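You operate a simulated robot arm through the tools that you are given. There is no shell and no other tool.

The job below is to be done with a simulated robot arm. You get a single attempt, and the scene is never put back.

Task
Shut the release knob, set the tilt valve to lower, pump into the green, then set it to hold.
Fine: never pump at raise or hold, or with the knob open.

Only the result counts: the job must be done as asked and must still hold three seconds after the hand-in. Knocking over, shifting, dropping, spilling or breaking anything else fails it.

Robot
A 6-joint arm with a two-finger parallel gripper, fixed in place. Base frame: the origin is on the floor under the middle of its stand, x ahead of it, y to its left, z up. Lengths are in cm, angles in degrees, forces in N, time in s.
With the tool pointing down near the work surface it reaches from about 18 to 62 cm from the base axis. Its first joint turns from -115.0 to 115.0 degrees. Payload 3.43 kg.
The tool frame sits at the grasp point between the pads (the TCP): z along the fingers, y along the line on which they close. The tips reach 3.4 cm beyond it. The gripper opens to 12.8 cm. The fingers are 2.4 cm wide and 1.2 cm thick; the gripper's body (4.8 by 13 cm) begins 9.6 cm behind the TCP.
Orientation is told as [roll, pitch, yaw] about the base's x, y, z axes, in that order, counted from this pose: with the fingers straight down and closing along the base's y, the tool's x points along the base's -x, its y along +y and its z along -z.

Tools
- The arm moves only by the tool arm_command. Its argument "series" is a list of rows, each an object (a shift or turn left out is 0, a gripper value left out holds the last) with "dp": the shift along the base's x, y, z in cm, a list of three; "delta_rot": the turn, a rotation vector about the base's x, y, z in degrees, a list of three; "hand": the closure in counts, from 0 (fully open) to 255 (shut). In form: [{"dp": [x, y, z], "delta_rot": [wx, wy, wz], "hand": hand}, ...]. A call has 1 to 20 rows; each row shifts and turns the commanded pose from where the row before left it. A row lasts 0.2 s, in which the tool goes at most 5 cm and 8.6 degrees; a call with a longer step from one row to the next is refused whole, and so is a gripper value outside its range. A pose out of reach is approached as far as the arm can. The call stops where the force on the tool passes 90 N (or 10 N more than at its start, if that is more) or the arm is blocked; 0.2 s more then pass. The fingers move at their own pace (about 15.3 cm/s each) and stop on an object; they squeeze with about 22 N. The grip force told is the motor's: it shows also when the fingers shut on nothing. Time passes only in rows, and 0.2 s behind the last, so rows that do not move let the fingers close. The reply holds the time, the measured pose of the TCP, the force on the tool along the base axes, the opening and the grip force, in the units named above and with some noise, with the torque about the TCP (base axes, N m) and any sound that the robot's microphone picked up.
- Cameras (640 x 400 px; columns grow to the right, rows downward): "scene" is fixed at [5.15, 65.01, 141.75]; the picture's right is [-0.95, -0.31, 0.00], its down [-0.14, 0.43, -0.89] and it looks along [0.28, -0.85, -0.45] (base axes); focal length 341 px, centre (320, 200). "wrist" rides on the gripper at [7.6, -1.1, -16] in the tool frame; the picture's right is [0.15, 0.99, 0.00], its down [-0.88, 0.13, -0.46] and it looks along [-0.45, 0.07, 0.89] (tool axes); focal length 234 px, centre (320, 200). There is no depth. A picture from a camera that has moved, and an enlarged one, comes with that camera's place and axes in the base frame and with its lens.
- capture(camera): a new picture of that camera. It takes no simulated time.
- slide_trunk(by): slides the trunk up (or, below 0, down) by that many cm; the arm rides with it, the base frame stays. It gives what a move gives, with no picture.
- inspect(camera, box): a new picture of the part [left, top, right, bottom] of that camera's present view, enlarged. It takes no simulated time.
- close_job(): hands the job in; it is judged then, once.

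Nothing tells you positions but the pictures and the camera data. Unless the task says otherwise, let go and move clear before handing in.

The tools are called as name(argument=value, ...) on one line, values as JSON. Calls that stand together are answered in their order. arm_command: Moves the arm, as the interface text tells. Its arguments: {"type":"object","properties":{"series":{"type":"array","items":{"type":"object","properties":{"dp":{"type":"array","items":{"type":"number"}},"delta_rot":{"type":"array","items":{"type":"number"}},"hand":{"type":"number"}}}}},"required":["series"]} The other tools are called the same way: slide_trunk (by) moves the trunk up or down; capture (camera) takes a picture; inspect (camera, box) takes an enlarged picture of a part of a camera's view; close_job () hands the job in.

At the start:

```text
time: 0.0
ee_pos: [41.77, -14.86, 115.0]
tool_rot: [0.0, 0.0, -0.1]
ft_force: [-0.8, -1.2, 1.2]
wrist_torque: [0.0, 0.0, 0.0]
finger_gap: 12.8
grasp_force: 0.0
trunk travel left (down, up): [-87.5, 11.5]
```

scene: 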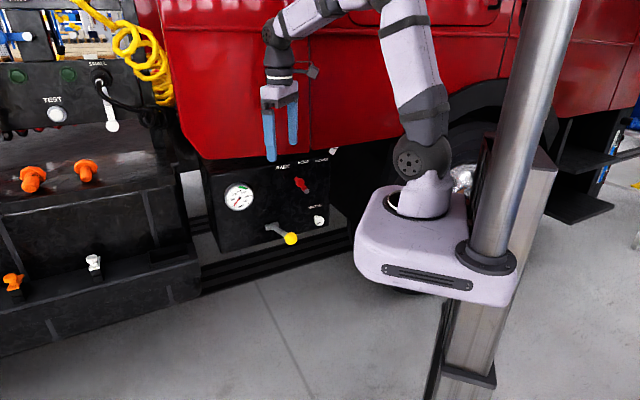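
wrist: 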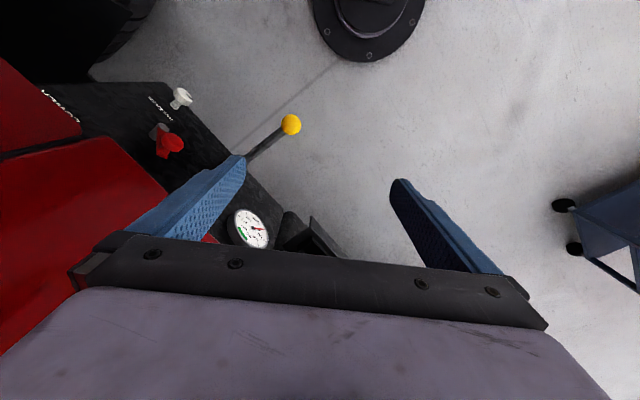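

I see a black pump unit beneath the red truck cab, with a gauge, a red valve lever, a white knob and a pump handle with a yellow ball. I will take enlarged pictures before I move anything.

inspect(camera="scene", box=[200, 140, 360, 260])

inspect(camera="wrist", box=[120, 70, 320, 270])

inspect(camera="scene", box=[270, 145, 350, 205])

```text
3.33 times, centred on (280, 200) of scene
camera zoom: at [5.15, 65.01, 141.75], right [-0.95, -0.31, 0.0], down [-0.14, 0.43, -0.89], along [0.28, -0.85, -0.45], focal length 1136 px, centre (453, 200)
```

zoom: 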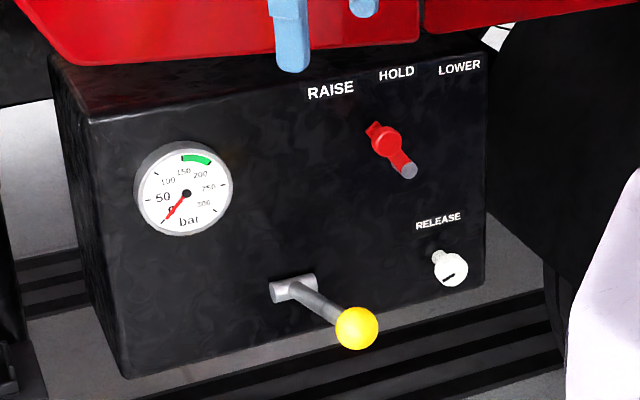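

```text
2.00 times, centred on (220, 170) of wrist
camera zoom: at [34.14, -15.93, 130.84], right [-0.15, 0.99, 0.0], down [0.88, 0.13, 0.46], along [0.45, 0.07, -0.89], focal length 468 px, centre (520, 260)
```

zoom: 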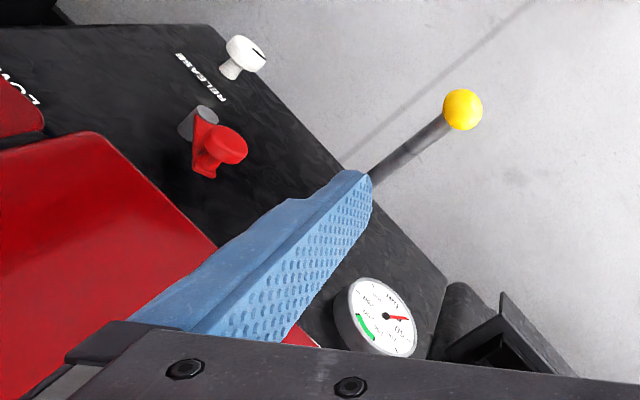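

```text
6.67 times, centred on (310, 175) of scene
camera zoom: at [5.15, 65.01, 141.75], right [-0.95, -0.31, 0.0], down [-0.14, 0.43, -0.89], along [0.28, -0.85, -0.45], focal length 2272 px, centre (387, 367)
```

zoom: 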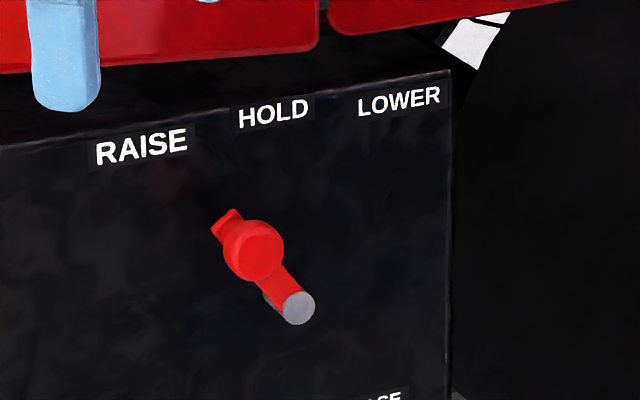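

The panel's face appears turned about 43° from the base x axis. By triangulation I put the parts roughly here:

| Part | Position (cm) |
|---|---|
| Valve lever knob | [46, -38, 93] |
| Release knob | [42, -45, 74] |
| Pump ball | [43, -20, 81] |
| Gauge | [63, -25, 91] |

Next I turn the tool towards the panel, staying clear of everything, to get a better view.

arm_command(series=[{"delta_rot": [0, 0, -8.6]}, {"delta_rot": [0, 0, -8.6]}, {"delta_rot": [0, 0, -8.6]}, {"delta_rot": [0, 0, -8.6]}, {"delta_rot": [0, 0, -8.6]}, {"delta_rot": [-5.456, -5.848, 0]}, {"delta_rot": [-5.456, -5.848, 0]}, {"delta_rot": [-5.456, -5.848, 0]}, {"delta_rot": [-5.456, -5.848, 0]}, {"delta_rot": [-5.456, -5.848, 0]}])

capture(camera="wrist")

capture(camera="scene")

```text
time: 2.2
ee_pos: [41.64, -14.61, 114.99]
tool_rot: [0.1, -40.0, -43.0]
ft_force: [0.1, -0.3, 0.1]
wrist_torque: [0.02, 0.01, 0.0]
finger_gap: 12.81
grasp_force: 0.1
trunk travel left (down, up): [-87.5, 11.5]
```

```text
taken
camera wrist: at [29.13, -4.61, 122.22], right [0.59, 0.8, -0.09], down [0.37, -0.16, 0.92], along [0.72, -0.58, -0.39], focal length 234 px, centre (320, 200)
```

wrist: 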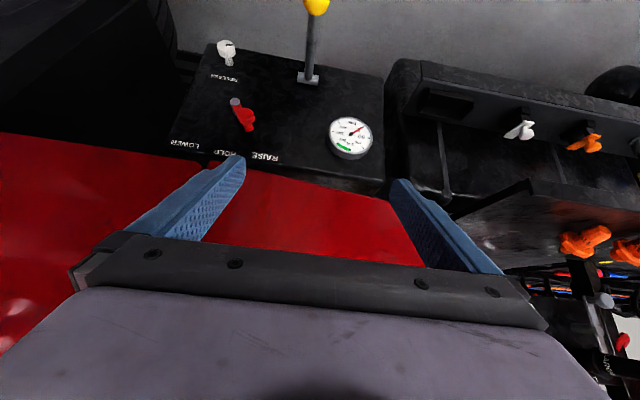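

```text
taken
```

scene: 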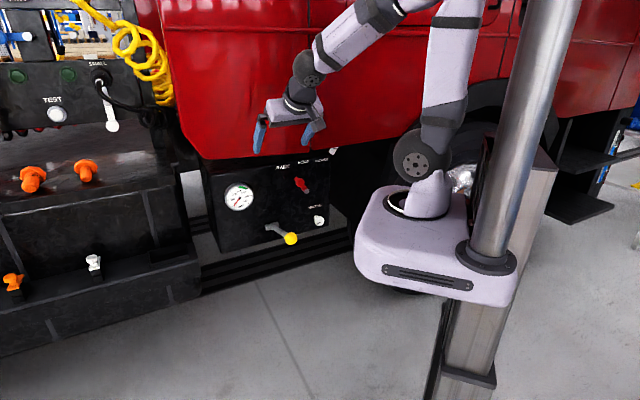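

The view is clear but the panel sits low in it. I will lower the trunk 15 cm, which keeps the fingers above the pump ball, and then look at the panel more squarely.

slide_trunk(by=-15)

capture(camera="wrist")

```text
time: 4.0
ee_pos: [41.68, -14.92, 100.11]
tool_rot: [0.1, -40.0, -43.0]
ft_force: [0.6, -0.5, 0.4]
wrist_torque: [0.02, 0.01, 0.0]
finger_gap: 12.82
grasp_force: 0.1
trunk travel left (down, up): [-72.5, 26.5]
```

```text
taken
camera wrist: at [29.18, -4.67, 107.23], right [0.59, 0.8, -0.09], down [0.37, -0.16, 0.92], along [0.72, -0.58, -0.39], focal length 234 px, centre (320, 200)
```

wrist: 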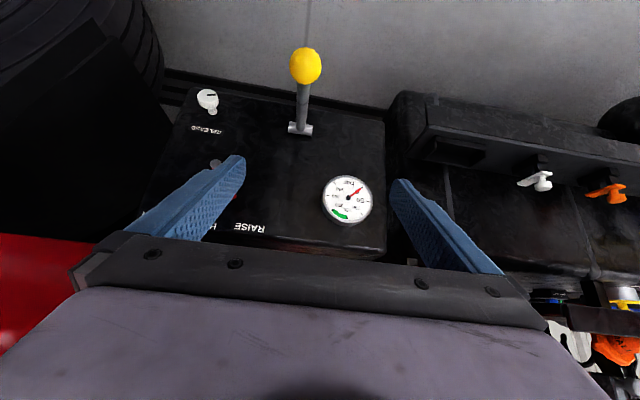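

I can see the release knob, handle and gauge, but a finger hides the valve. I will enlarge this view for measurements, then shift sideways along the panel.

inspect(camera="wrist", box=[140, 40, 400, 260])

arm_command(series=[{"dp": [-2.7, -2.9, 0]}, {"dp": [-2.7, -2.9, 0]}, {"dp": [-2.7, -2.9, 0]}])

capture(camera="wrist")

```text
1.82 times, centred on (270, 150) of wrist
camera zoom: at [29.18, -4.67, 107.23], right [0.59, 0.8, -0.09], down [0.37, -0.16, 0.92], along [0.72, -0.58, -0.39], focal length 426 px, centre (411, 291)
```

zoom: 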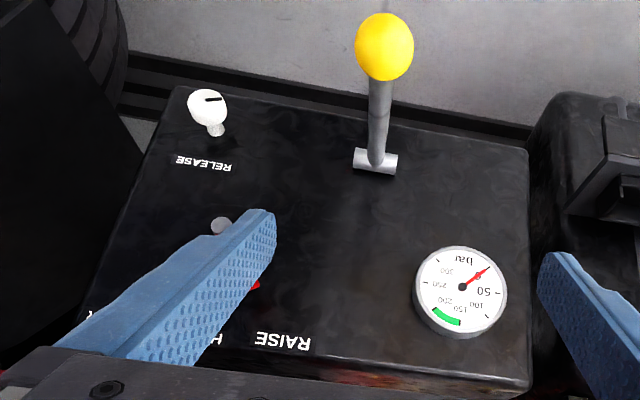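

```text
time: 4.8
ee_pos: [34.02, -23.94, 99.65]
tool_rot: [-0.1, -40.1, -43.0]
ft_force: [-0.8, 0.5, -0.6]
wrist_torque: [0.0, -0.02, 0.05]
finger_gap: 12.77
grasp_force: 0.1
out of reach, approached as far as the arm can: row 3
trunk travel left (down, up): [-72.5, 26.5]
```

```text
taken
camera wrist: at [21.61, -13.84, 106.89], right [0.59, 0.8, -0.09], down [0.37, -0.17, 0.92], along [0.72, -0.58, -0.39], focal length 234 px, centre (320, 200)
```

wrist: 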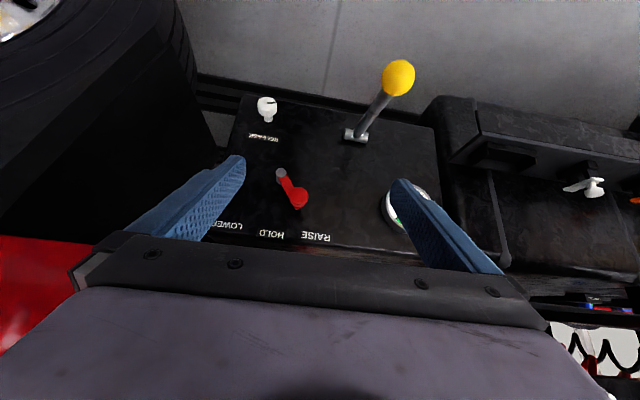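

Now the valve, release knob, handle and labels are all in view. I'll enlarge this picture to triangulate them.

inspect(camera="wrist", box=[220, 50, 450, 250])

inspect(camera="wrist", box=[240, 80, 340, 150])

inspect(camera="wrist", box=[220, 150, 360, 250])

inspect(camera="scene", box=[290, 190, 350, 240])

```text
2.00 times, centred on (335, 150) of wrist
camera zoom: at [21.61, -13.84, 106.89], right [0.59, 0.8, -0.09], down [0.37, -0.17, 0.92], along [0.72, -0.58, -0.39], focal length 468 px, centre (290, 300)
```

zoom: 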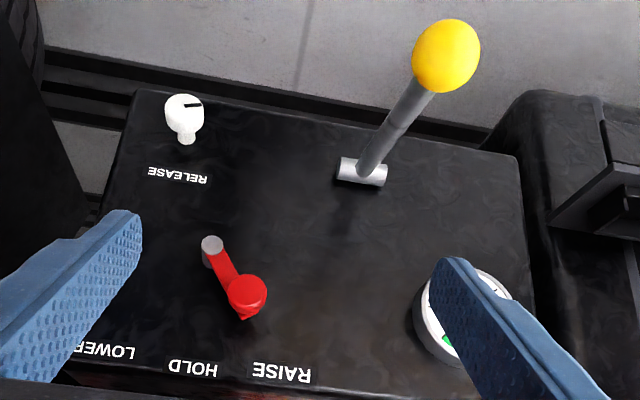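

```text
5.71 times, centred on (290, 115) of wrist
camera zoom: at [21.61, -13.84, 106.89], right [0.59, 0.8, -0.09], down [0.37, -0.17, 0.92], along [0.72, -0.58, -0.39], focal length 1338 px, centre (491, 686)
```

zoom: 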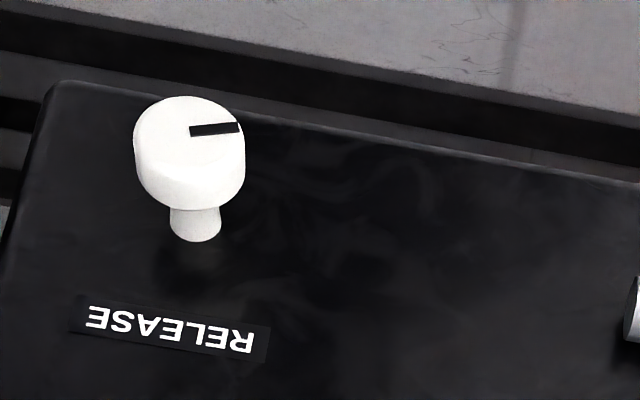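

```text
4.00 times, centred on (290, 200) of wrist
camera zoom: at [21.61, -13.84, 106.89], right [0.59, 0.8, -0.09], down [0.37, -0.17, 0.92], along [0.72, -0.58, -0.39], focal length 937 px, centre (440, 200)
```

zoom: 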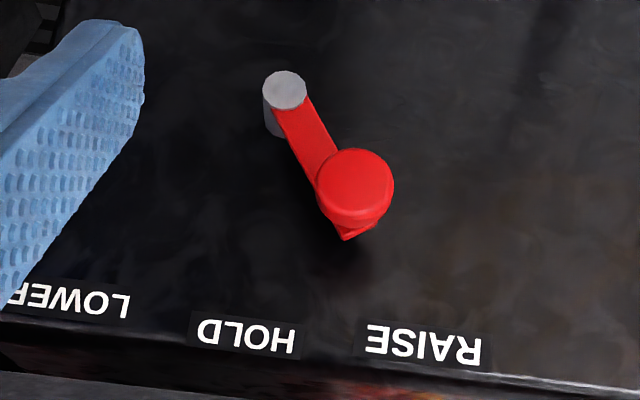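

```text
8.00 times, centred on (320, 215) of scene
camera zoom: at [5.15, 65.01, 141.75], right [-0.95, -0.31, 0.0], down [-0.14, 0.43, -0.89], along [0.28, -0.85, -0.45], focal length 2726 px, centre (320, 80)
```

zoom: 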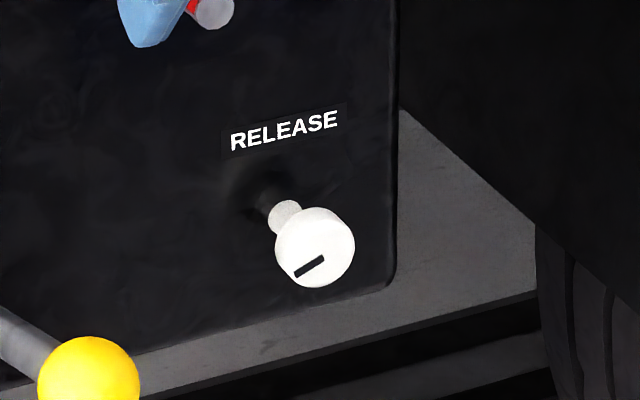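

Triangulating from the two wrist views and the scene view refines the positions:

- **Release knob:** face near [42, -46, 72.4], about 3.8 cm across, with its mark pointing left as seen from the front.
- **Valve:** pivot near [45.9, -43, 87]. Its lever leans about 37° left, towards RAISE.
- **Pump ball:** near [43, -20.5, 80.3].

Next I level the tool in front of the right part of the panel, keeping well away from the pump handle.

arm_command(series=[{"dp": [0, -2.45, -0.5], "delta_rot": [-5.688, -6.1, 0]}, {"dp": [0, -2.45, -0.5], "delta_rot": [-5.688, -6.1, 0]}, {"dp": [0, -2.45, -0.5], "delta_rot": [-5.688, -6.1, 0]}, {"dp": [0, -2.45, -0.5], "delta_rot": [-5.688, -6.1, 0]}, {"dp": [0, -2.45, -0.5], "delta_rot": [-5.688, -6.1, 0]}, {"dp": [0, -2.45, -0.5], "delta_rot": [-5.688, -6.1, 0]}])

capture(camera="scene")

capture(camera="wrist")

```text
time: 6.2
ee_pos: [36.61, -41.44, 98.17]
tool_rot: [-158.7, -89.9, 115.6]
ft_force: [-0.4, -0.2, 0.3]
wrist_torque: [0.02, 0.0, 0.02]
finger_gap: 12.8
grasp_force: 0.1
out of reach, approached as far as the arm can: row 1, 2, 3
trunk travel left (down, up): [-72.5, 26.5]
```

```text
taken
```

scene: 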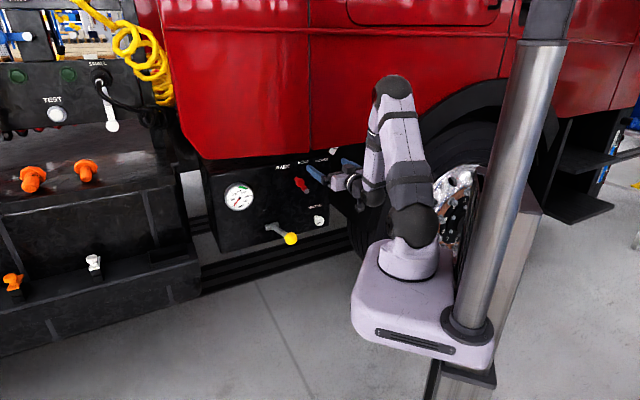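

```text
taken
camera wrist: at [24.18, -31.44, 90.4], right [0.68, 0.72, -0.15], down [-0.24, 0.41, 0.88], along [0.7, -0.56, 0.45], focal length 234 px, centre (320, 200)
```

wrist: 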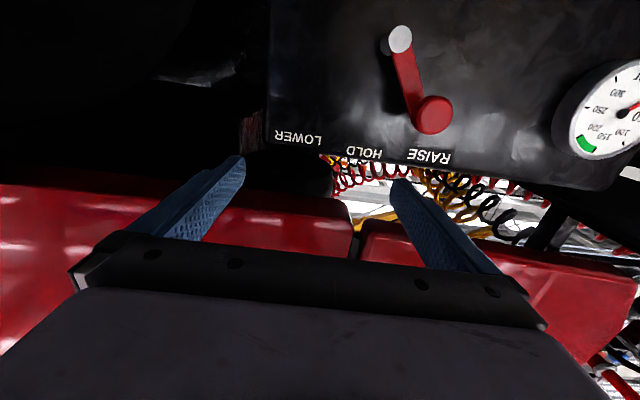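

The tool is level and faces the panel at z 98, just below the cab's lower edge. I'll back off a little to clear the valve knob, then lower the trunk towards the release knob's height.

arm_command(series=[{"dp": [-1.4, 0, -0.5]}, {"dp": [-1.4, 0, -0.5]}])

```text
time: 6.8
ee_pos: [33.88, -41.41, 97.18]
tool_rot: [172.2, -89.9, 144.7]
ft_force: [0.0, -0.4, 0.2]
wrist_torque: [0.0, 0.01, 0.02]
finger_gap: 12.82
grasp_force: 0.0
trunk travel left (down, up): [-72.5, 26.5]
```

slide_trunk(by=-18)

capture(camera="wrist")

capture(camera="scene")

```text
time: 8.8
ee_pos: [33.89, -41.34, 79.22]
tool_rot: [-172.4, -89.9, 129.4]
ft_force: [0.5, 0.3, 0.9]
wrist_torque: [-0.04, -0.01, 0.0]
finger_gap: 12.81
grasp_force: 0.0
trunk travel left (down, up): [-54.5, 44.5]
```

```text
taken
camera wrist: at [21.43, -31.34, 71.48], right [0.68, 0.72, -0.15], down [-0.24, 0.41, 0.88], along [0.7, -0.56, 0.45], focal length 234 px, centre (320, 200)
```

wrist: 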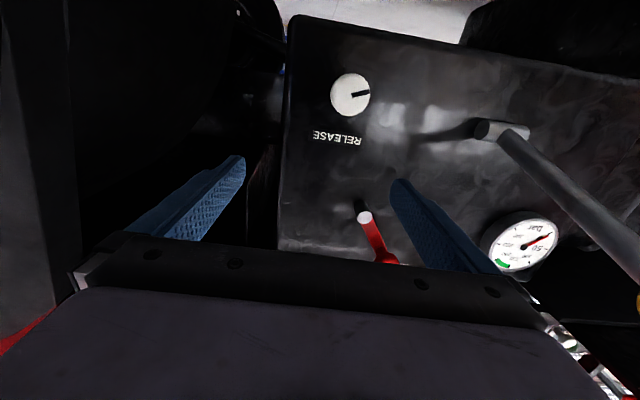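

```text
taken
```

scene: 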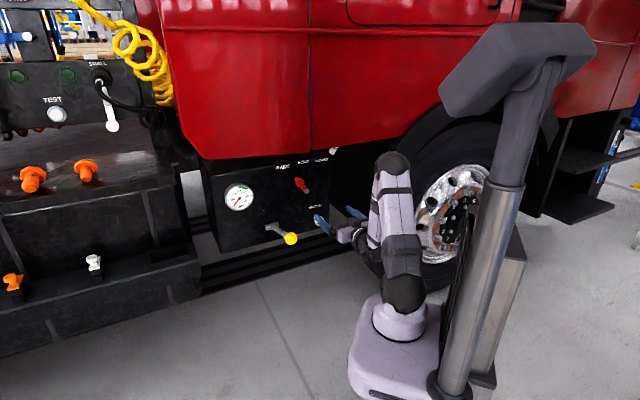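

The release knob is clearly visible now. I'll zoom in on it to read its mark and fix its centre.

inspect(camera="wrist", box=[280, 50, 420, 160])

inspect(camera="wrist", box=[280, 10, 640, 290])

```text
3.64 times, centred on (350, 105) of wrist
camera zoom: at [21.43, -31.34, 71.48], right [0.68, 0.72, -0.15], down [-0.24, 0.41, 0.88], along [0.7, -0.56, 0.45], focal length 852 px, centre (211, 546)
```

zoom: 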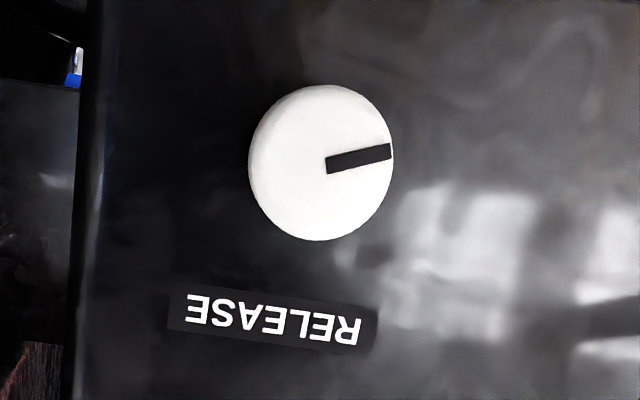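

```text
1.43 times, centred on (460, 150) of wrist
camera zoom: at [21.43, -31.34, 71.48], right [0.68, 0.72, -0.15], down [-0.24, 0.41, 0.88], along [0.7, -0.56, 0.45], focal length 334 px, centre (120, 271)
```

zoom: 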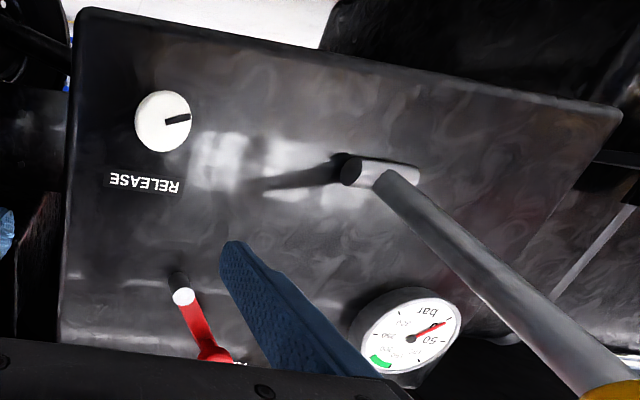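

The knob's mark points to roughly 8–9 o'clock as seen from the front, so I expect it to shut clockwise. I will line up about 8.5 cm in front of its axis, with the gripper pre-rolled anticlockwise to leave room for the turn.

arm_command(series=[{"dp": [0.65, 0.64, -3.46], "delta_rot": [0, 0, 1.5]}, {"dp": [0.64, 0.63, -3.46]}, {"delta_rot": [-5.62, 4.97, 0]}, {"delta_rot": [-5.62, 4.97, 0]}, {"delta_rot": [-5.62, 4.97, 0]}, {"delta_rot": [-5.62, 4.97, 0]}, {"delta_rot": [-5.62, 4.97, 0]}, {"delta_rot": [-5.62, 4.97, 0]}, {}])

capture(camera="wrist")

inspect(camera="scene", box=[240, 140, 460, 300])

```text
time: 10.8
ee_pos: [35.19, -40.12, 72.23]
tool_rot: [-90.0, -45.0, 48.6]
ft_force: [0.5, 0.1, -0.2]
wrist_torque: [0.01, 0.01, 0.03]
finger_gap: 12.81
grasp_force: 0.0
trunk travel left (down, up): [-54.5, 44.5]
```

```text
taken
camera wrist: at [19.11, -34.19, 67.6], right [0.39, 0.44, -0.8], down [0.13, 0.84, 0.53], along [0.91, -0.31, 0.27], focal length 234 px, centre (320, 200)
```

wrist: 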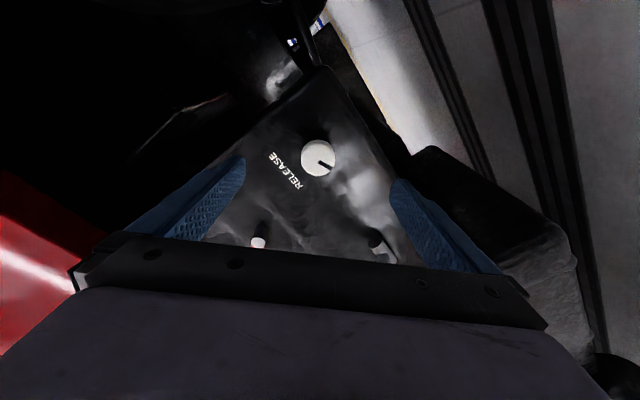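

```text
2.50 times, centred on (350, 220) of scene
camera zoom: at [5.15, 65.01, 141.75], right [-0.95, -0.31, 0.0], down [-0.14, 0.43, -0.89], along [0.28, -0.85, -0.45], focal length 852 px, centre (245, 150)
```

zoom: 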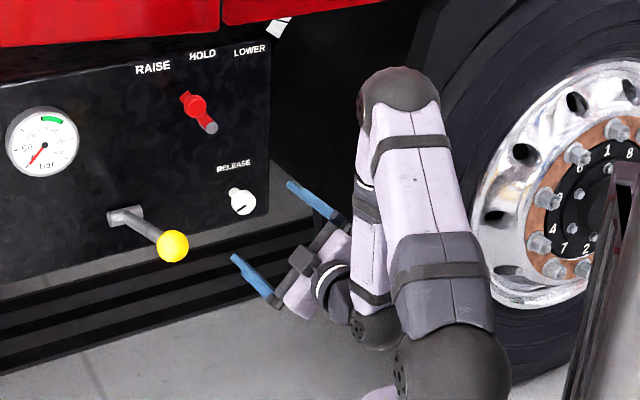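

The knob projects exactly where I predicted, so the alignment is good. I'll advance along the knob's axis.

arm_command(series=[{"dp": [1.6, -1.41, 0]}, {"dp": [1.6, -1.41, 0]}, {"dp": [1.6, -1.41, 0]}, {"dp": [1.0, -0.88, 0]}, {}])

capture(camera="wrist")

inspect(camera="scene", box=[270, 170, 390, 260])

```text
time: 11.9
ee_pos: [40.97, -45.22, 72.27]
tool_rot: [-90.1, -45.0, 48.7]
ft_force: [-0.1, 1.0, 0.1]
wrist_torque: [0.01, 0.0, -0.04]
finger_gap: 12.78
grasp_force: 0.0
trunk travel left (down, up): [-54.5, 44.5]
```

```text
taken
camera wrist: at [24.95, -39.34, 67.53], right [0.4, 0.45, -0.8], down [0.13, 0.84, 0.53], along [0.91, -0.31, 0.27], focal length 234 px, centre (320, 200)
```

wrist: 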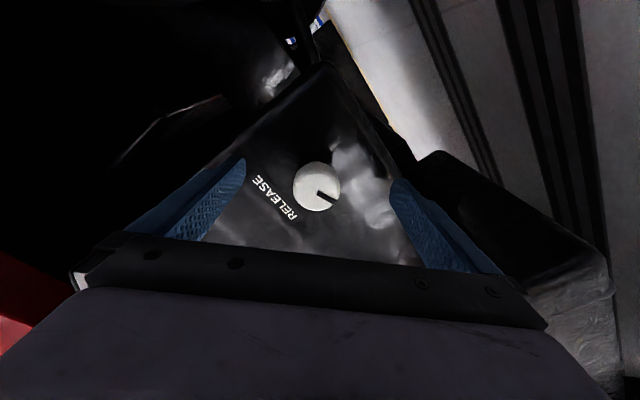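

```text
4.44 times, centred on (330, 215) of scene
camera zoom: at [5.15, 65.01, 141.75], right [-0.95, -0.31, 0.0], down [-0.14, 0.43, -0.89], along [0.28, -0.85, -0.45], focal length 1515 px, centre (276, 133)
```

zoom: 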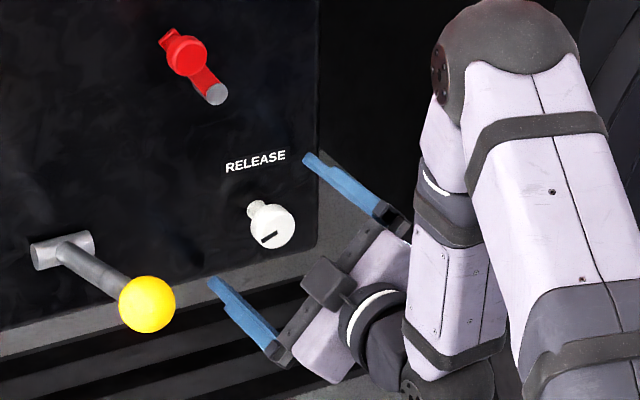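

The fingers straddle the knob evenly. I'll go in the last 0.8 cm and close on it.

arm_command(series=[{"dp": [0.6, -0.53, 0]}, {"hand": 120}, {"hand": 180}, {"hand": 255}, {"hand": 255}, {"hand": 255}, {"hand": 255}])

capture(camera="wrist")

inspect(camera="scene", box=[270, 170, 390, 260])

```text
time: 13.6
ee_pos: [41.27, -45.92, 72.37]
tool_rot: [-90.4, -44.9, 48.7]
ft_force: [-2.5, -11.1, 8.6]
wrist_torque: [0.22, 0.16, -0.54]
finger_gap: 3.68
grasp_force: 45.3
trunk travel left (down, up): [-54.5, 44.5]
```

```text
taken
camera wrist: at [25.42, -39.97, 67.66], right [0.4, 0.44, -0.8], down [0.13, 0.84, 0.53], along [0.91, -0.32, 0.28], focal length 234 px, centre (320, 200)
```

wrist: 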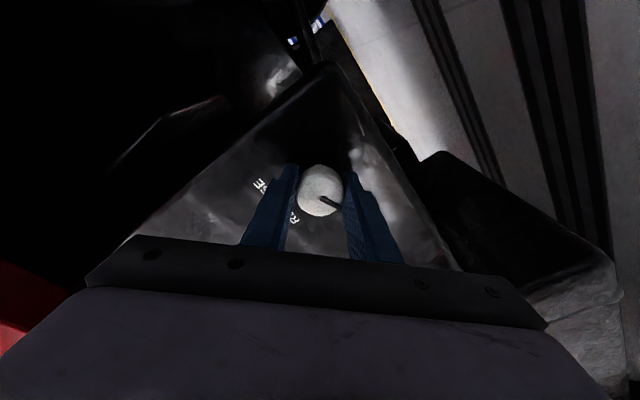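

```text
4.44 times, centred on (330, 215) of scene
camera zoom: at [5.15, 65.01, 141.75], right [-0.95, -0.31, 0.0], down [-0.14, 0.43, -0.89], along [0.28, -0.85, -0.45], focal length 1515 px, centre (276, 133)
```

zoom: 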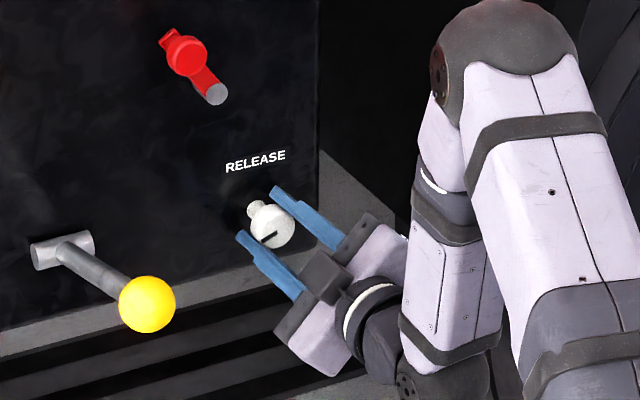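

The knob is gripped, with a gap of 3.7 cm. The side force shows I am about 0.3 cm off its axis, so I will re-centre and start turning it clockwise.

arm_command(series=[{"dp": [-0.155, -0.175, 0.233]}, {"delta_rot": [4.494, -3.976, 0]}, {"delta_rot": [4.494, -3.976, 0]}, {"delta_rot": [4.494, -3.976, 0]}, {"delta_rot": [4.494, -3.976, 0]}, {"delta_rot": [4.494, -3.976, 0]}])

inspect(camera="scene", box=[290, 190, 350, 240])

inspect(camera="wrist", box=[250, 130, 390, 230])

```text
time: 14.9
ee_pos: [41.44, -45.75, 72.41]
tool_rot: [-90.1, -75.0, 48.5]
ft_force: [-1.4, -0.3, -1.4]
wrist_torque: [-0.67, -0.65, 0.51]
finger_gap: 3.73
grasp_force: 45.8
trunk travel left (down, up): [-54.5, 44.5]
```

```text
8.00 times, centred on (320, 215) of scene
camera zoom: at [5.15, 65.01, 141.75], right [-0.95, -0.31, 0.0], down [-0.14, 0.43, -0.89], along [0.28, -0.85, -0.45], focal length 2726 px, centre (320, 80)
```

zoom: 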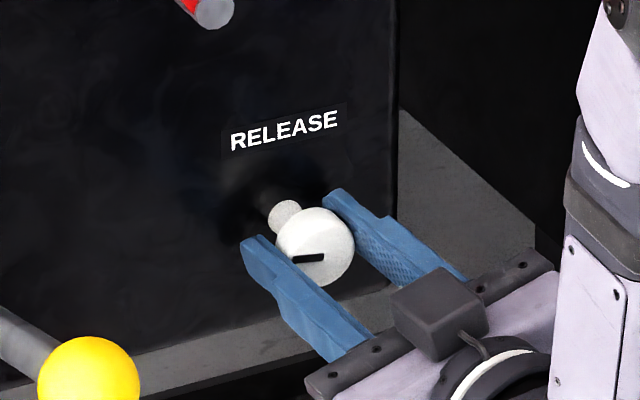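

```text
4.00 times, centred on (320, 180) of wrist
camera zoom: at [27.46, -37.59, 65.24], right [0.61, 0.69, -0.4], down [-0.11, 0.57, 0.82], along [0.79, -0.45, 0.42], focal length 937 px, centre (320, 280)
```

zoom: 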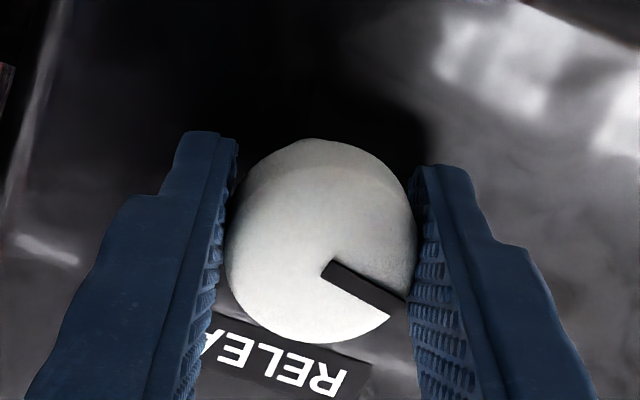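

The knob turns with the gripper and shows little resistance. I'll keep going clockwise in stages and watch the torque.

arm_command(series=[{"delta_rot": [4.494, -3.976, 0]}, {"delta_rot": [4.494, -3.976, 0]}, {"delta_rot": [4.494, -3.976, 0]}, {"delta_rot": [4.494, -3.976, 0]}, {"delta_rot": [4.494, -3.976, 0]}, {"delta_rot": [4.494, -3.976, 0]}, {"delta_rot": [4.494, -3.976, 0]}])

inspect(camera="wrist", box=[250, 130, 390, 230])

inspect(camera="scene", box=[290, 190, 350, 240])

```text
time: 16.6
ee_pos: [41.34, -45.81, 72.38]
tool_rot: [89.9, -62.9, -131.5]
ft_force: [3.4, 11.8, -7.9]
wrist_torque: [-0.74, -0.71, -0.1]
finger_gap: 3.73
grasp_force: 44.8
trunk travel left (down, up): [-54.5, 44.5]
```

```text
4.00 times, centred on (320, 180) of wrist
camera zoom: at [31.13, -33.43, 65.06], right [0.63, 0.71, 0.32], down [-0.53, 0.09, 0.84], along [0.57, -0.7, 0.43], focal length 937 px, centre (320, 280)
```

zoom: 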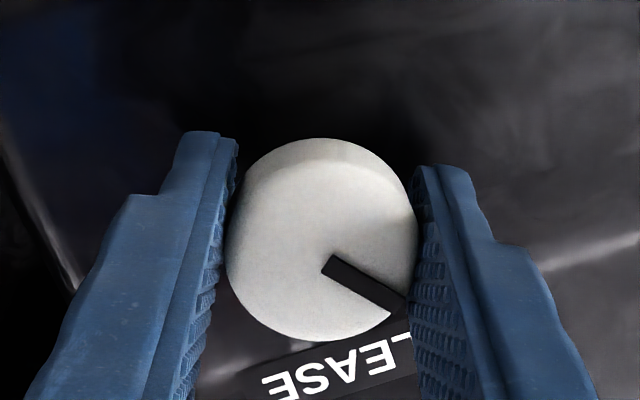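

```text
8.00 times, centred on (320, 215) of scene
camera zoom: at [5.15, 65.01, 141.75], right [-0.95, -0.31, 0.0], down [-0.14, 0.43, -0.89], along [0.28, -0.85, -0.45], focal length 2726 px, centre (320, 80)
```

zoom: 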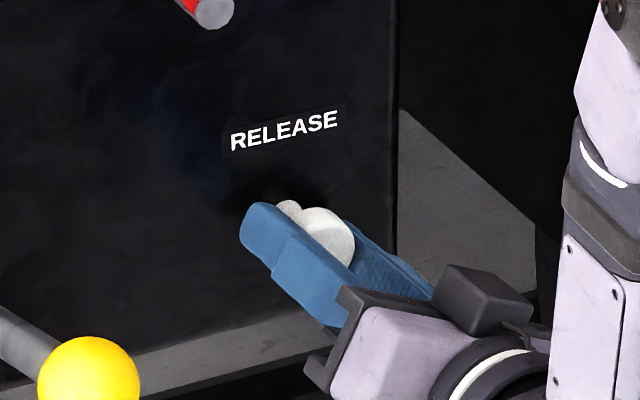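

It has turned about 72° in total. I'll correct the small side load and continue the turn.

arm_command(series=[{"dp": [0, 0.1, -0.08], "delta_rot": [3.745, -3.313, 0]}, {"delta_rot": [3.745, -3.313, 0]}, {"delta_rot": [3.745, -3.313, 0]}, {"delta_rot": [3.745, -3.313, 0]}])

inspect(camera="wrist", box=[250, 130, 390, 230])

```text
time: 17.6
ee_pos: [41.51, -45.72, 72.37]
tool_rot: [90.2, -43.0, -131.6]
ft_force: [5.9, 10.3, -4.0]
wrist_torque: [-0.66, -0.66, -0.44]
finger_gap: 3.7
grasp_force: 45.4
trunk travel left (down, up): [-54.5, 44.5]
```

```text
4.00 times, centred on (320, 180) of wrist
camera zoom: at [32.73, -31.66, 66.32], right [0.52, 0.59, 0.62], down [-0.71, -0.11, 0.69], along [0.48, -0.8, 0.36], focal length 937 px, centre (320, 280)
```

zoom: 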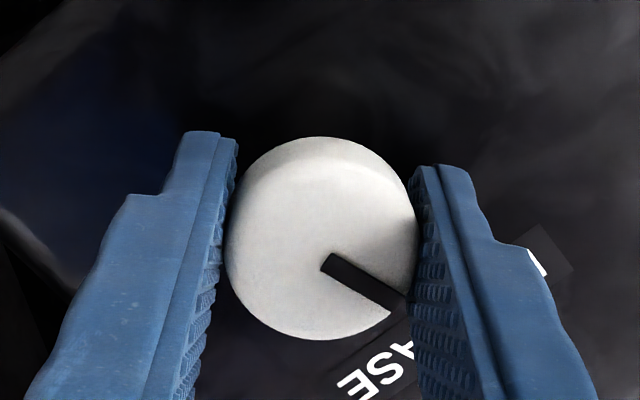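

No stop yet at about 92°. I'll continue in small steps.

arm_command(series=[{"dp": [0, 0.08, -0.04], "delta_rot": [2.996, -2.65, 0]}, {"delta_rot": [2.996, -2.65, 0]}, {"delta_rot": [2.996, -2.65, 0]}, {"delta_rot": [2.996, -2.65, 0]}, {"delta_rot": [2.996, -2.65, 0]}])

inspect(camera="wrist", box=[250, 130, 390, 230])

```text
time: 18.8
ee_pos: [41.35, -45.75, 72.45]
tool_rot: [90.1, -23.1, -131.7]
ft_force: [8.7, -1.3, 4.6]
wrist_torque: [-0.63, 0.47, 0.29]
finger_gap: 3.72
grasp_force: 44.7
trunk travel left (down, up): [-54.5, 44.5]
```

```text
4.00 times, centred on (320, 180) of wrist
camera zoom: at [33.87, -30.34, 68.35], right [0.35, 0.39, 0.85], down [-0.85, -0.26, 0.46], along [0.41, -0.88, 0.24], focal length 937 px, centre (320, 280)
```

zoom: 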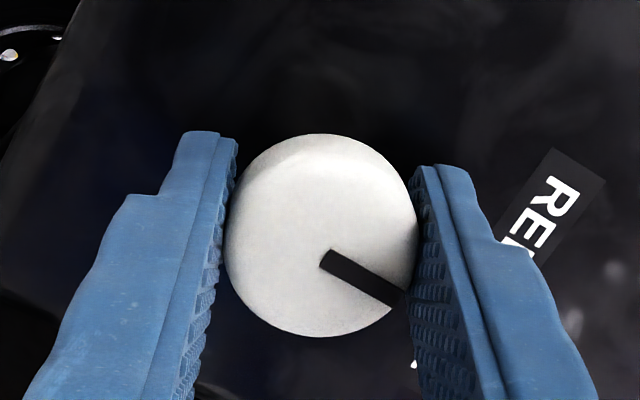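

The torque about the knob axis has risen to about 0.8 N·m after 112°, with the mark at 12 o'clock, so this looks like the stop. I'll turn a little further to confirm.

arm_command(series=[{"delta_rot": [2.996, -2.65, 0]}, {"delta_rot": [2.996, -2.65, 0]}, {}])

inspect(camera="wrist", box=[250, 130, 390, 230])

```text
time: 19.6
ee_pos: [41.39, -45.74, 72.52]
tool_rot: [90.1, -15.0, -131.7]
ft_force: [9.0, -0.8, 8.5]
wrist_torque: [-0.45, 0.2, -0.06]
finger_gap: 3.74
grasp_force: 44.9
trunk travel left (down, up): [-54.5, 44.5]
```

```text
4.00 times, centred on (320, 180) of wrist
camera zoom: at [34.17, -29.91, 69.31], right [0.26, 0.3, 0.92], down [-0.88, -0.31, 0.35], along [0.39, -0.9, 0.18], focal length 937 px, centre (320, 280)
```

zoom: 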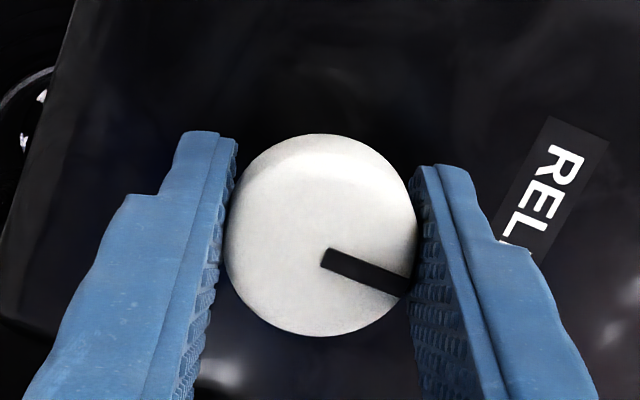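

The knob now slips in the fingers and its mark points straight up, so the release knob is shut against its stop. I'll open the gripper moderately, back straight out and roll the tool back.

arm_command(series=[{"hand": 110}, {"hand": 110}, {"hand": 110}, {"dp": [-1.5, 1.33, 0]}, {"dp": [-2.0, 1.77, 0]}, {"dp": [-2.0, 1.77, 0]}, {"dp": [-2.0, 1.77, 0]}, {}])

capture(camera="wrist")

inspect(camera="scene", box=[270, 150, 390, 250])

```text
time: 21.4
ee_pos: [33.83, -39.1, 72.38]
tool_rot: [90.0, -14.9, -131.6]
ft_force: [0.5, 0.3, 0.1]
wrist_torque: [0.0, -0.01, -0.01]
finger_gap: 7.27
grasp_force: 0.0
trunk travel left (down, up): [-54.5, 44.5]
```

```text
taken
camera wrist: at [26.61, -23.26, 69.28], right [0.26, 0.3, 0.92], down [-0.88, -0.31, 0.35], along [0.39, -0.9, 0.18], focal length 234 px, centre (320, 200)
```

wrist: 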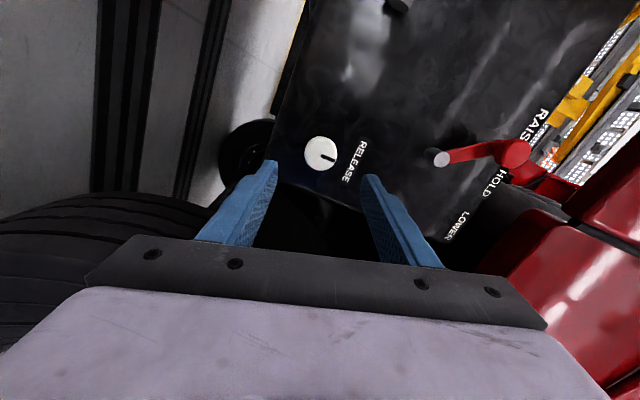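

```text
4.00 times, centred on (330, 200) of scene
camera zoom: at [5.15, 65.01, 141.75], right [-0.95, -0.31, 0.0], down [-0.14, 0.43, -0.89], along [0.28, -0.85, -0.45], focal length 1363 px, centre (280, 200)
```

zoom: 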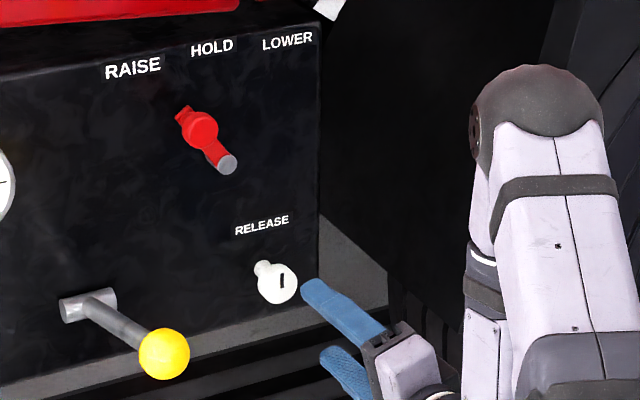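

The mark stands vertical, so the knob is shut. Now I raise the trunk to the valve's height and roll the tool so that the fingers will close across the lever.

slide_trunk(by=16.5)

arm_command(series=[{"delta_rot": [-6.045, 5.347, 0]}, {"delta_rot": [-6.045, 5.347, 0]}, {"delta_rot": [-6.045, 5.347, 0]}, {"delta_rot": [-6.045, 5.347, 0]}, {"delta_rot": [-6.045, 5.347, 0]}, {"delta_rot": [-6.045, 5.347, 0]}, {"delta_rot": [-6.045, 5.347, 0]}, {"delta_rot": [-6.045, 5.347, 0]}, {"delta_rot": [-6.045, 5.347, 0]}, {"delta_rot": [-6.045, 5.347, 0]}, {"delta_rot": [-6.045, 5.347, 0]}, {"delta_rot": [-6.045, 5.347, 0]}, {"delta_rot": [-6.045, 5.347, 0]}, {"delta_rot": [-6.045, 5.347, 0], "hand": 60}, {}])

capture(camera="wrist")

capture(camera="scene")

```text
time: 23.2
ee_pos: [33.83, -39.14, 88.86]
tool_rot: [90.0, -14.9, -131.7]
ft_force: [0.5, 0.1, -0.6]
wrist_torque: [-0.01, 0.04, -0.02]
finger_gap: 7.3
grasp_force: 0.0
trunk travel left (down, up): [-71.0, 28.0]
```

```text
time: 26.4
ee_pos: [33.95, -39.15, 88.91]
tool_rot: [-90.2, -51.9, 48.5]
ft_force: [0.8, 0.2, 0.3]
wrist_torque: [-0.02, 0.0, 0.02]
finger_gap: 9.8
grasp_force: 0.1
trunk travel left (down, up): [-71.0, 28.0]
```

```text
taken
camera wrist: at [18.26, -32.75, 83.51], right [0.46, 0.51, -0.73], down [0.09, 0.79, 0.61], along [0.89, -0.34, 0.32], focal length 234 px, centre (320, 200)
```

wrist: 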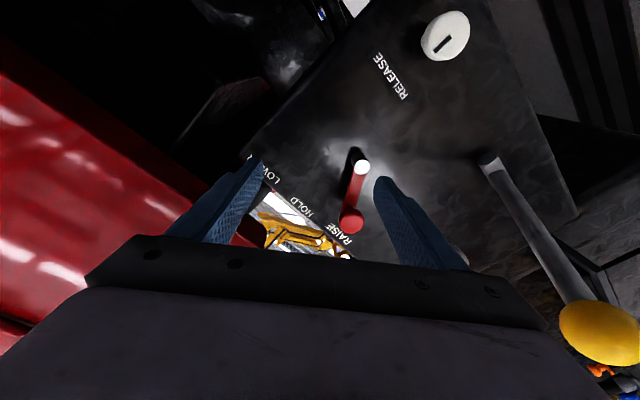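

```text
taken
```

scene: 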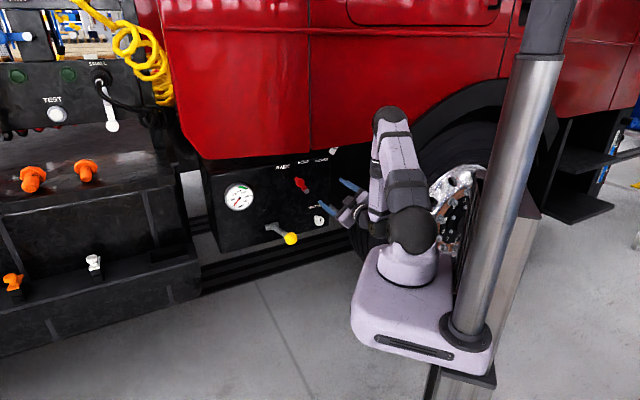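

The handle and ball remain clear of the gripper. I'll zoom in on the valve to refine its location.

inspect(camera="wrist", box=[240, 130, 400, 260])

inspect(camera="scene", box=[270, 145, 350, 205])

```text
3.08 times, centred on (320, 195) of wrist
camera zoom: at [18.26, -32.75, 83.51], right [0.46, 0.51, -0.73], down [0.09, 0.79, 0.61], along [0.89, -0.34, 0.32], focal length 720 px, centre (320, 215)
```

zoom: 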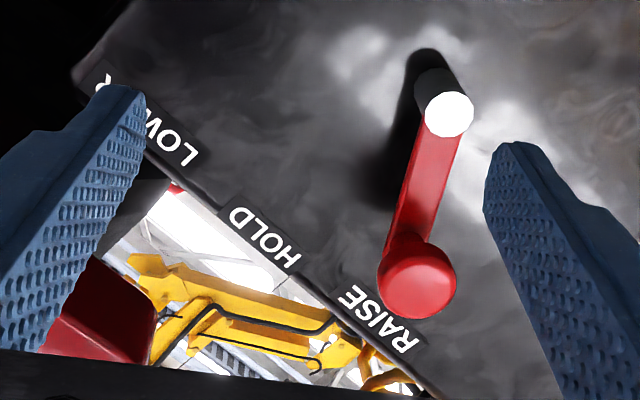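

```text
6.67 times, centred on (310, 175) of scene
camera zoom: at [5.15, 65.01, 141.75], right [-0.95, -0.31, 0.0], down [-0.14, 0.43, -0.89], along [0.28, -0.85, -0.45], focal length 2272 px, centre (387, 367)
```

zoom: 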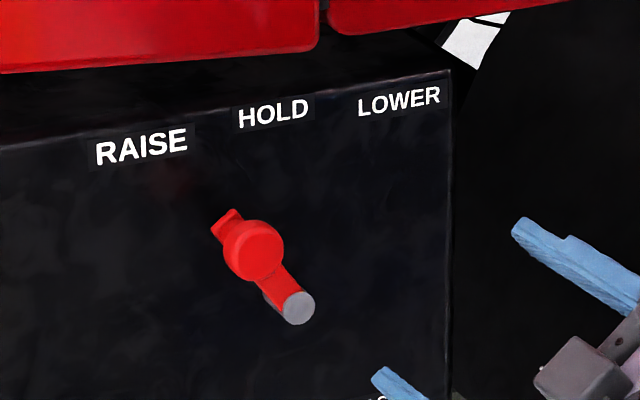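

The refined positions are the valve knob face near [46.6, -38.45, 91.5] and the pivot near [45.8, -43, 86.4], with a lever length of about 6.4 cm. I'll shift sideways to line up with the valve knob, staying back from it.

arm_command(series=[{"dp": [1.97, 2.22, 0.87]}, {"dp": [1.97, 2.22, 0.87]}, {"dp": [1.97, 2.22, 0.87]}, {}])

capture(camera="wrist")

capture(camera="scene")

```text
time: 27.4
ee_pos: [39.86, -32.42, 91.61]
tool_rot: [-90.2, -52.0, 48.6]
ft_force: [0.3, 0.0, 0.6]
wrist_torque: [0.02, 0.02, -0.04]
finger_gap: 9.77
grasp_force: 0.0
trunk travel left (down, up): [-71.0, 28.0]
```

```text
taken
camera wrist: at [24.17, -26.0, 86.15], right [0.46, 0.52, -0.72], down [0.09, 0.79, 0.61], along [0.88, -0.34, 0.32], focal length 234 px, centre (320, 200)
```

wrist: 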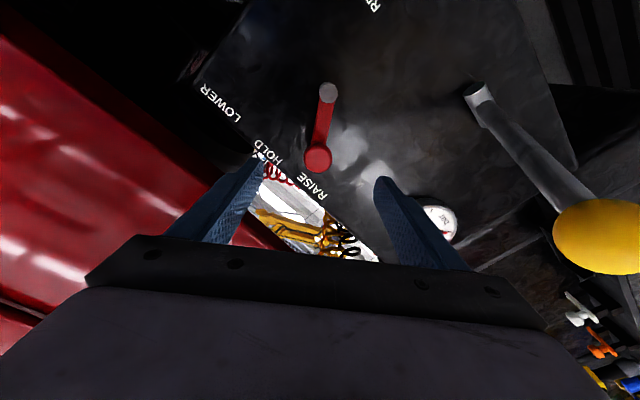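

```text
taken
```

scene: 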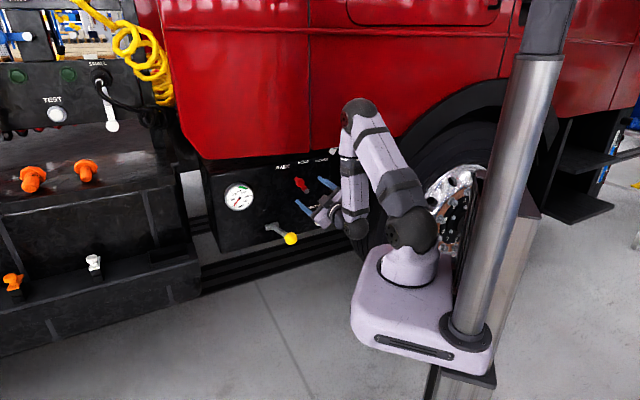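

The lever knob lies exactly on the tool axis. I'll approach it along that axis, then check before closing.

arm_command(series=[{"dp": [2.0, -1.77, 0]}, {"dp": [2.0, -1.77, 0]}, {"dp": [1.5, -1.33, 0]}, {"dp": [0.75, -0.66, 0]}, {}])

inspect(camera="wrist", box=[220, 100, 440, 260])

inspect(camera="scene", box=[270, 155, 370, 245])

```text
time: 28.6
ee_pos: [45.98, -38.07, 91.57]
tool_rot: [-90.1, -52.1, 48.5]
ft_force: [-0.2, 1.2, 0.3]
wrist_torque: [-0.06, -0.01, -0.02]
finger_gap: 9.78
grasp_force: 0.0
trunk travel left (down, up): [-71.0, 28.0]
```

```text
2.50 times, centred on (330, 180) of wrist
camera zoom: at [30.37, -31.6, 86.08], right [0.46, 0.52, -0.72], down [0.09, 0.79, 0.61], along [0.88, -0.34, 0.32], focal length 585 px, centre (295, 250)
```

zoom: 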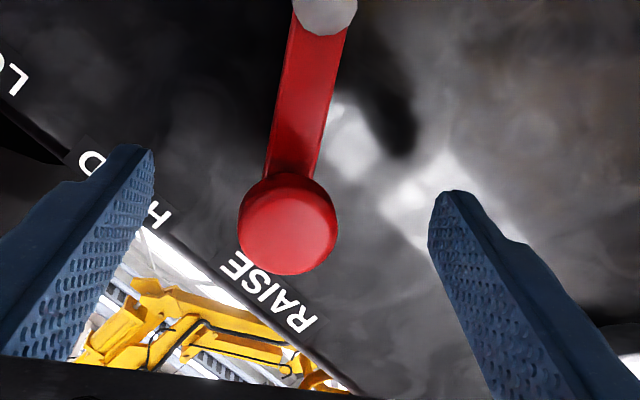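

```text
4.44 times, centred on (320, 200) of scene
camera zoom: at [5.15, 65.01, 141.75], right [-0.95, -0.31, 0.0], down [-0.14, 0.43, -0.89], along [0.28, -0.85, -0.45], focal length 1515 px, centre (320, 200)
```

zoom: 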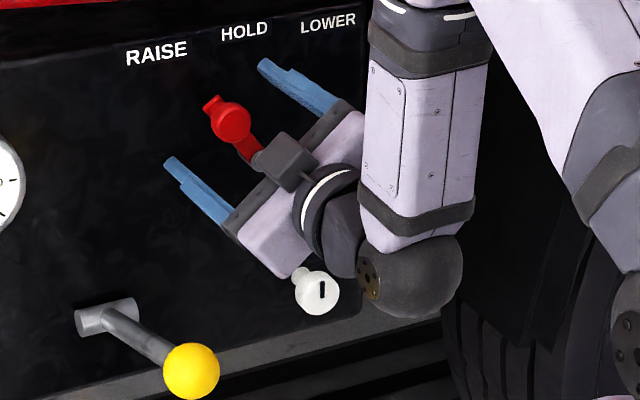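

The knob sits between the fingers at TCP depth. I'll close on it now.

arm_command(series=[{"hand": 140}, {"hand": 200}, {"hand": 255}, {"hand": 255}, {"hand": 255}])

inspect(camera="wrist", box=[220, 100, 440, 260])

inspect(camera="scene", box=[270, 155, 370, 245])

```text
time: 29.8
ee_pos: [45.93, -38.04, 91.54]
tool_rot: [-90.4, -52.1, 48.8]
ft_force: [-2.5, -8.5, 7.8]
wrist_torque: [-0.05, 0.32, -0.38]
finger_gap: 3.11
grasp_force: 45.2
trunk travel left (down, up): [-71.0, 28.0]
```

```text
2.50 times, centred on (330, 180) of wrist
camera zoom: at [30.29, -31.69, 86.15], right [0.46, 0.51, -0.72], down [0.09, 0.79, 0.61], along [0.88, -0.34, 0.32], focal length 585 px, centre (295, 250)
```

zoom: 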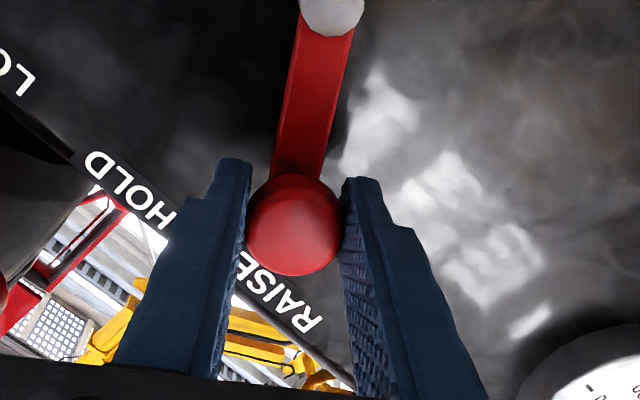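

```text
4.44 times, centred on (320, 200) of scene
camera zoom: at [5.15, 65.01, 141.75], right [-0.95, -0.31, 0.0], down [-0.14, 0.43, -0.89], along [0.28, -0.85, -0.45], focal length 1515 px, centre (320, 200)
```

zoom: 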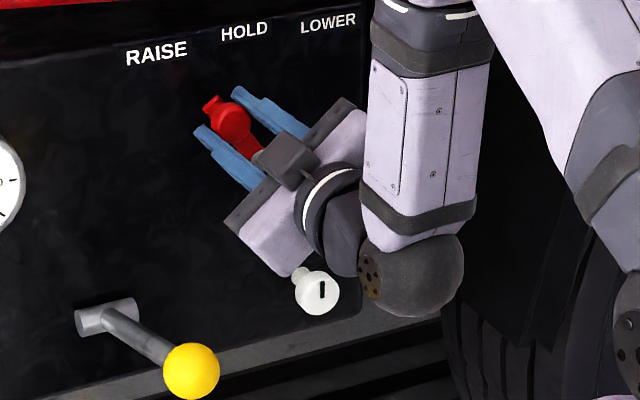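

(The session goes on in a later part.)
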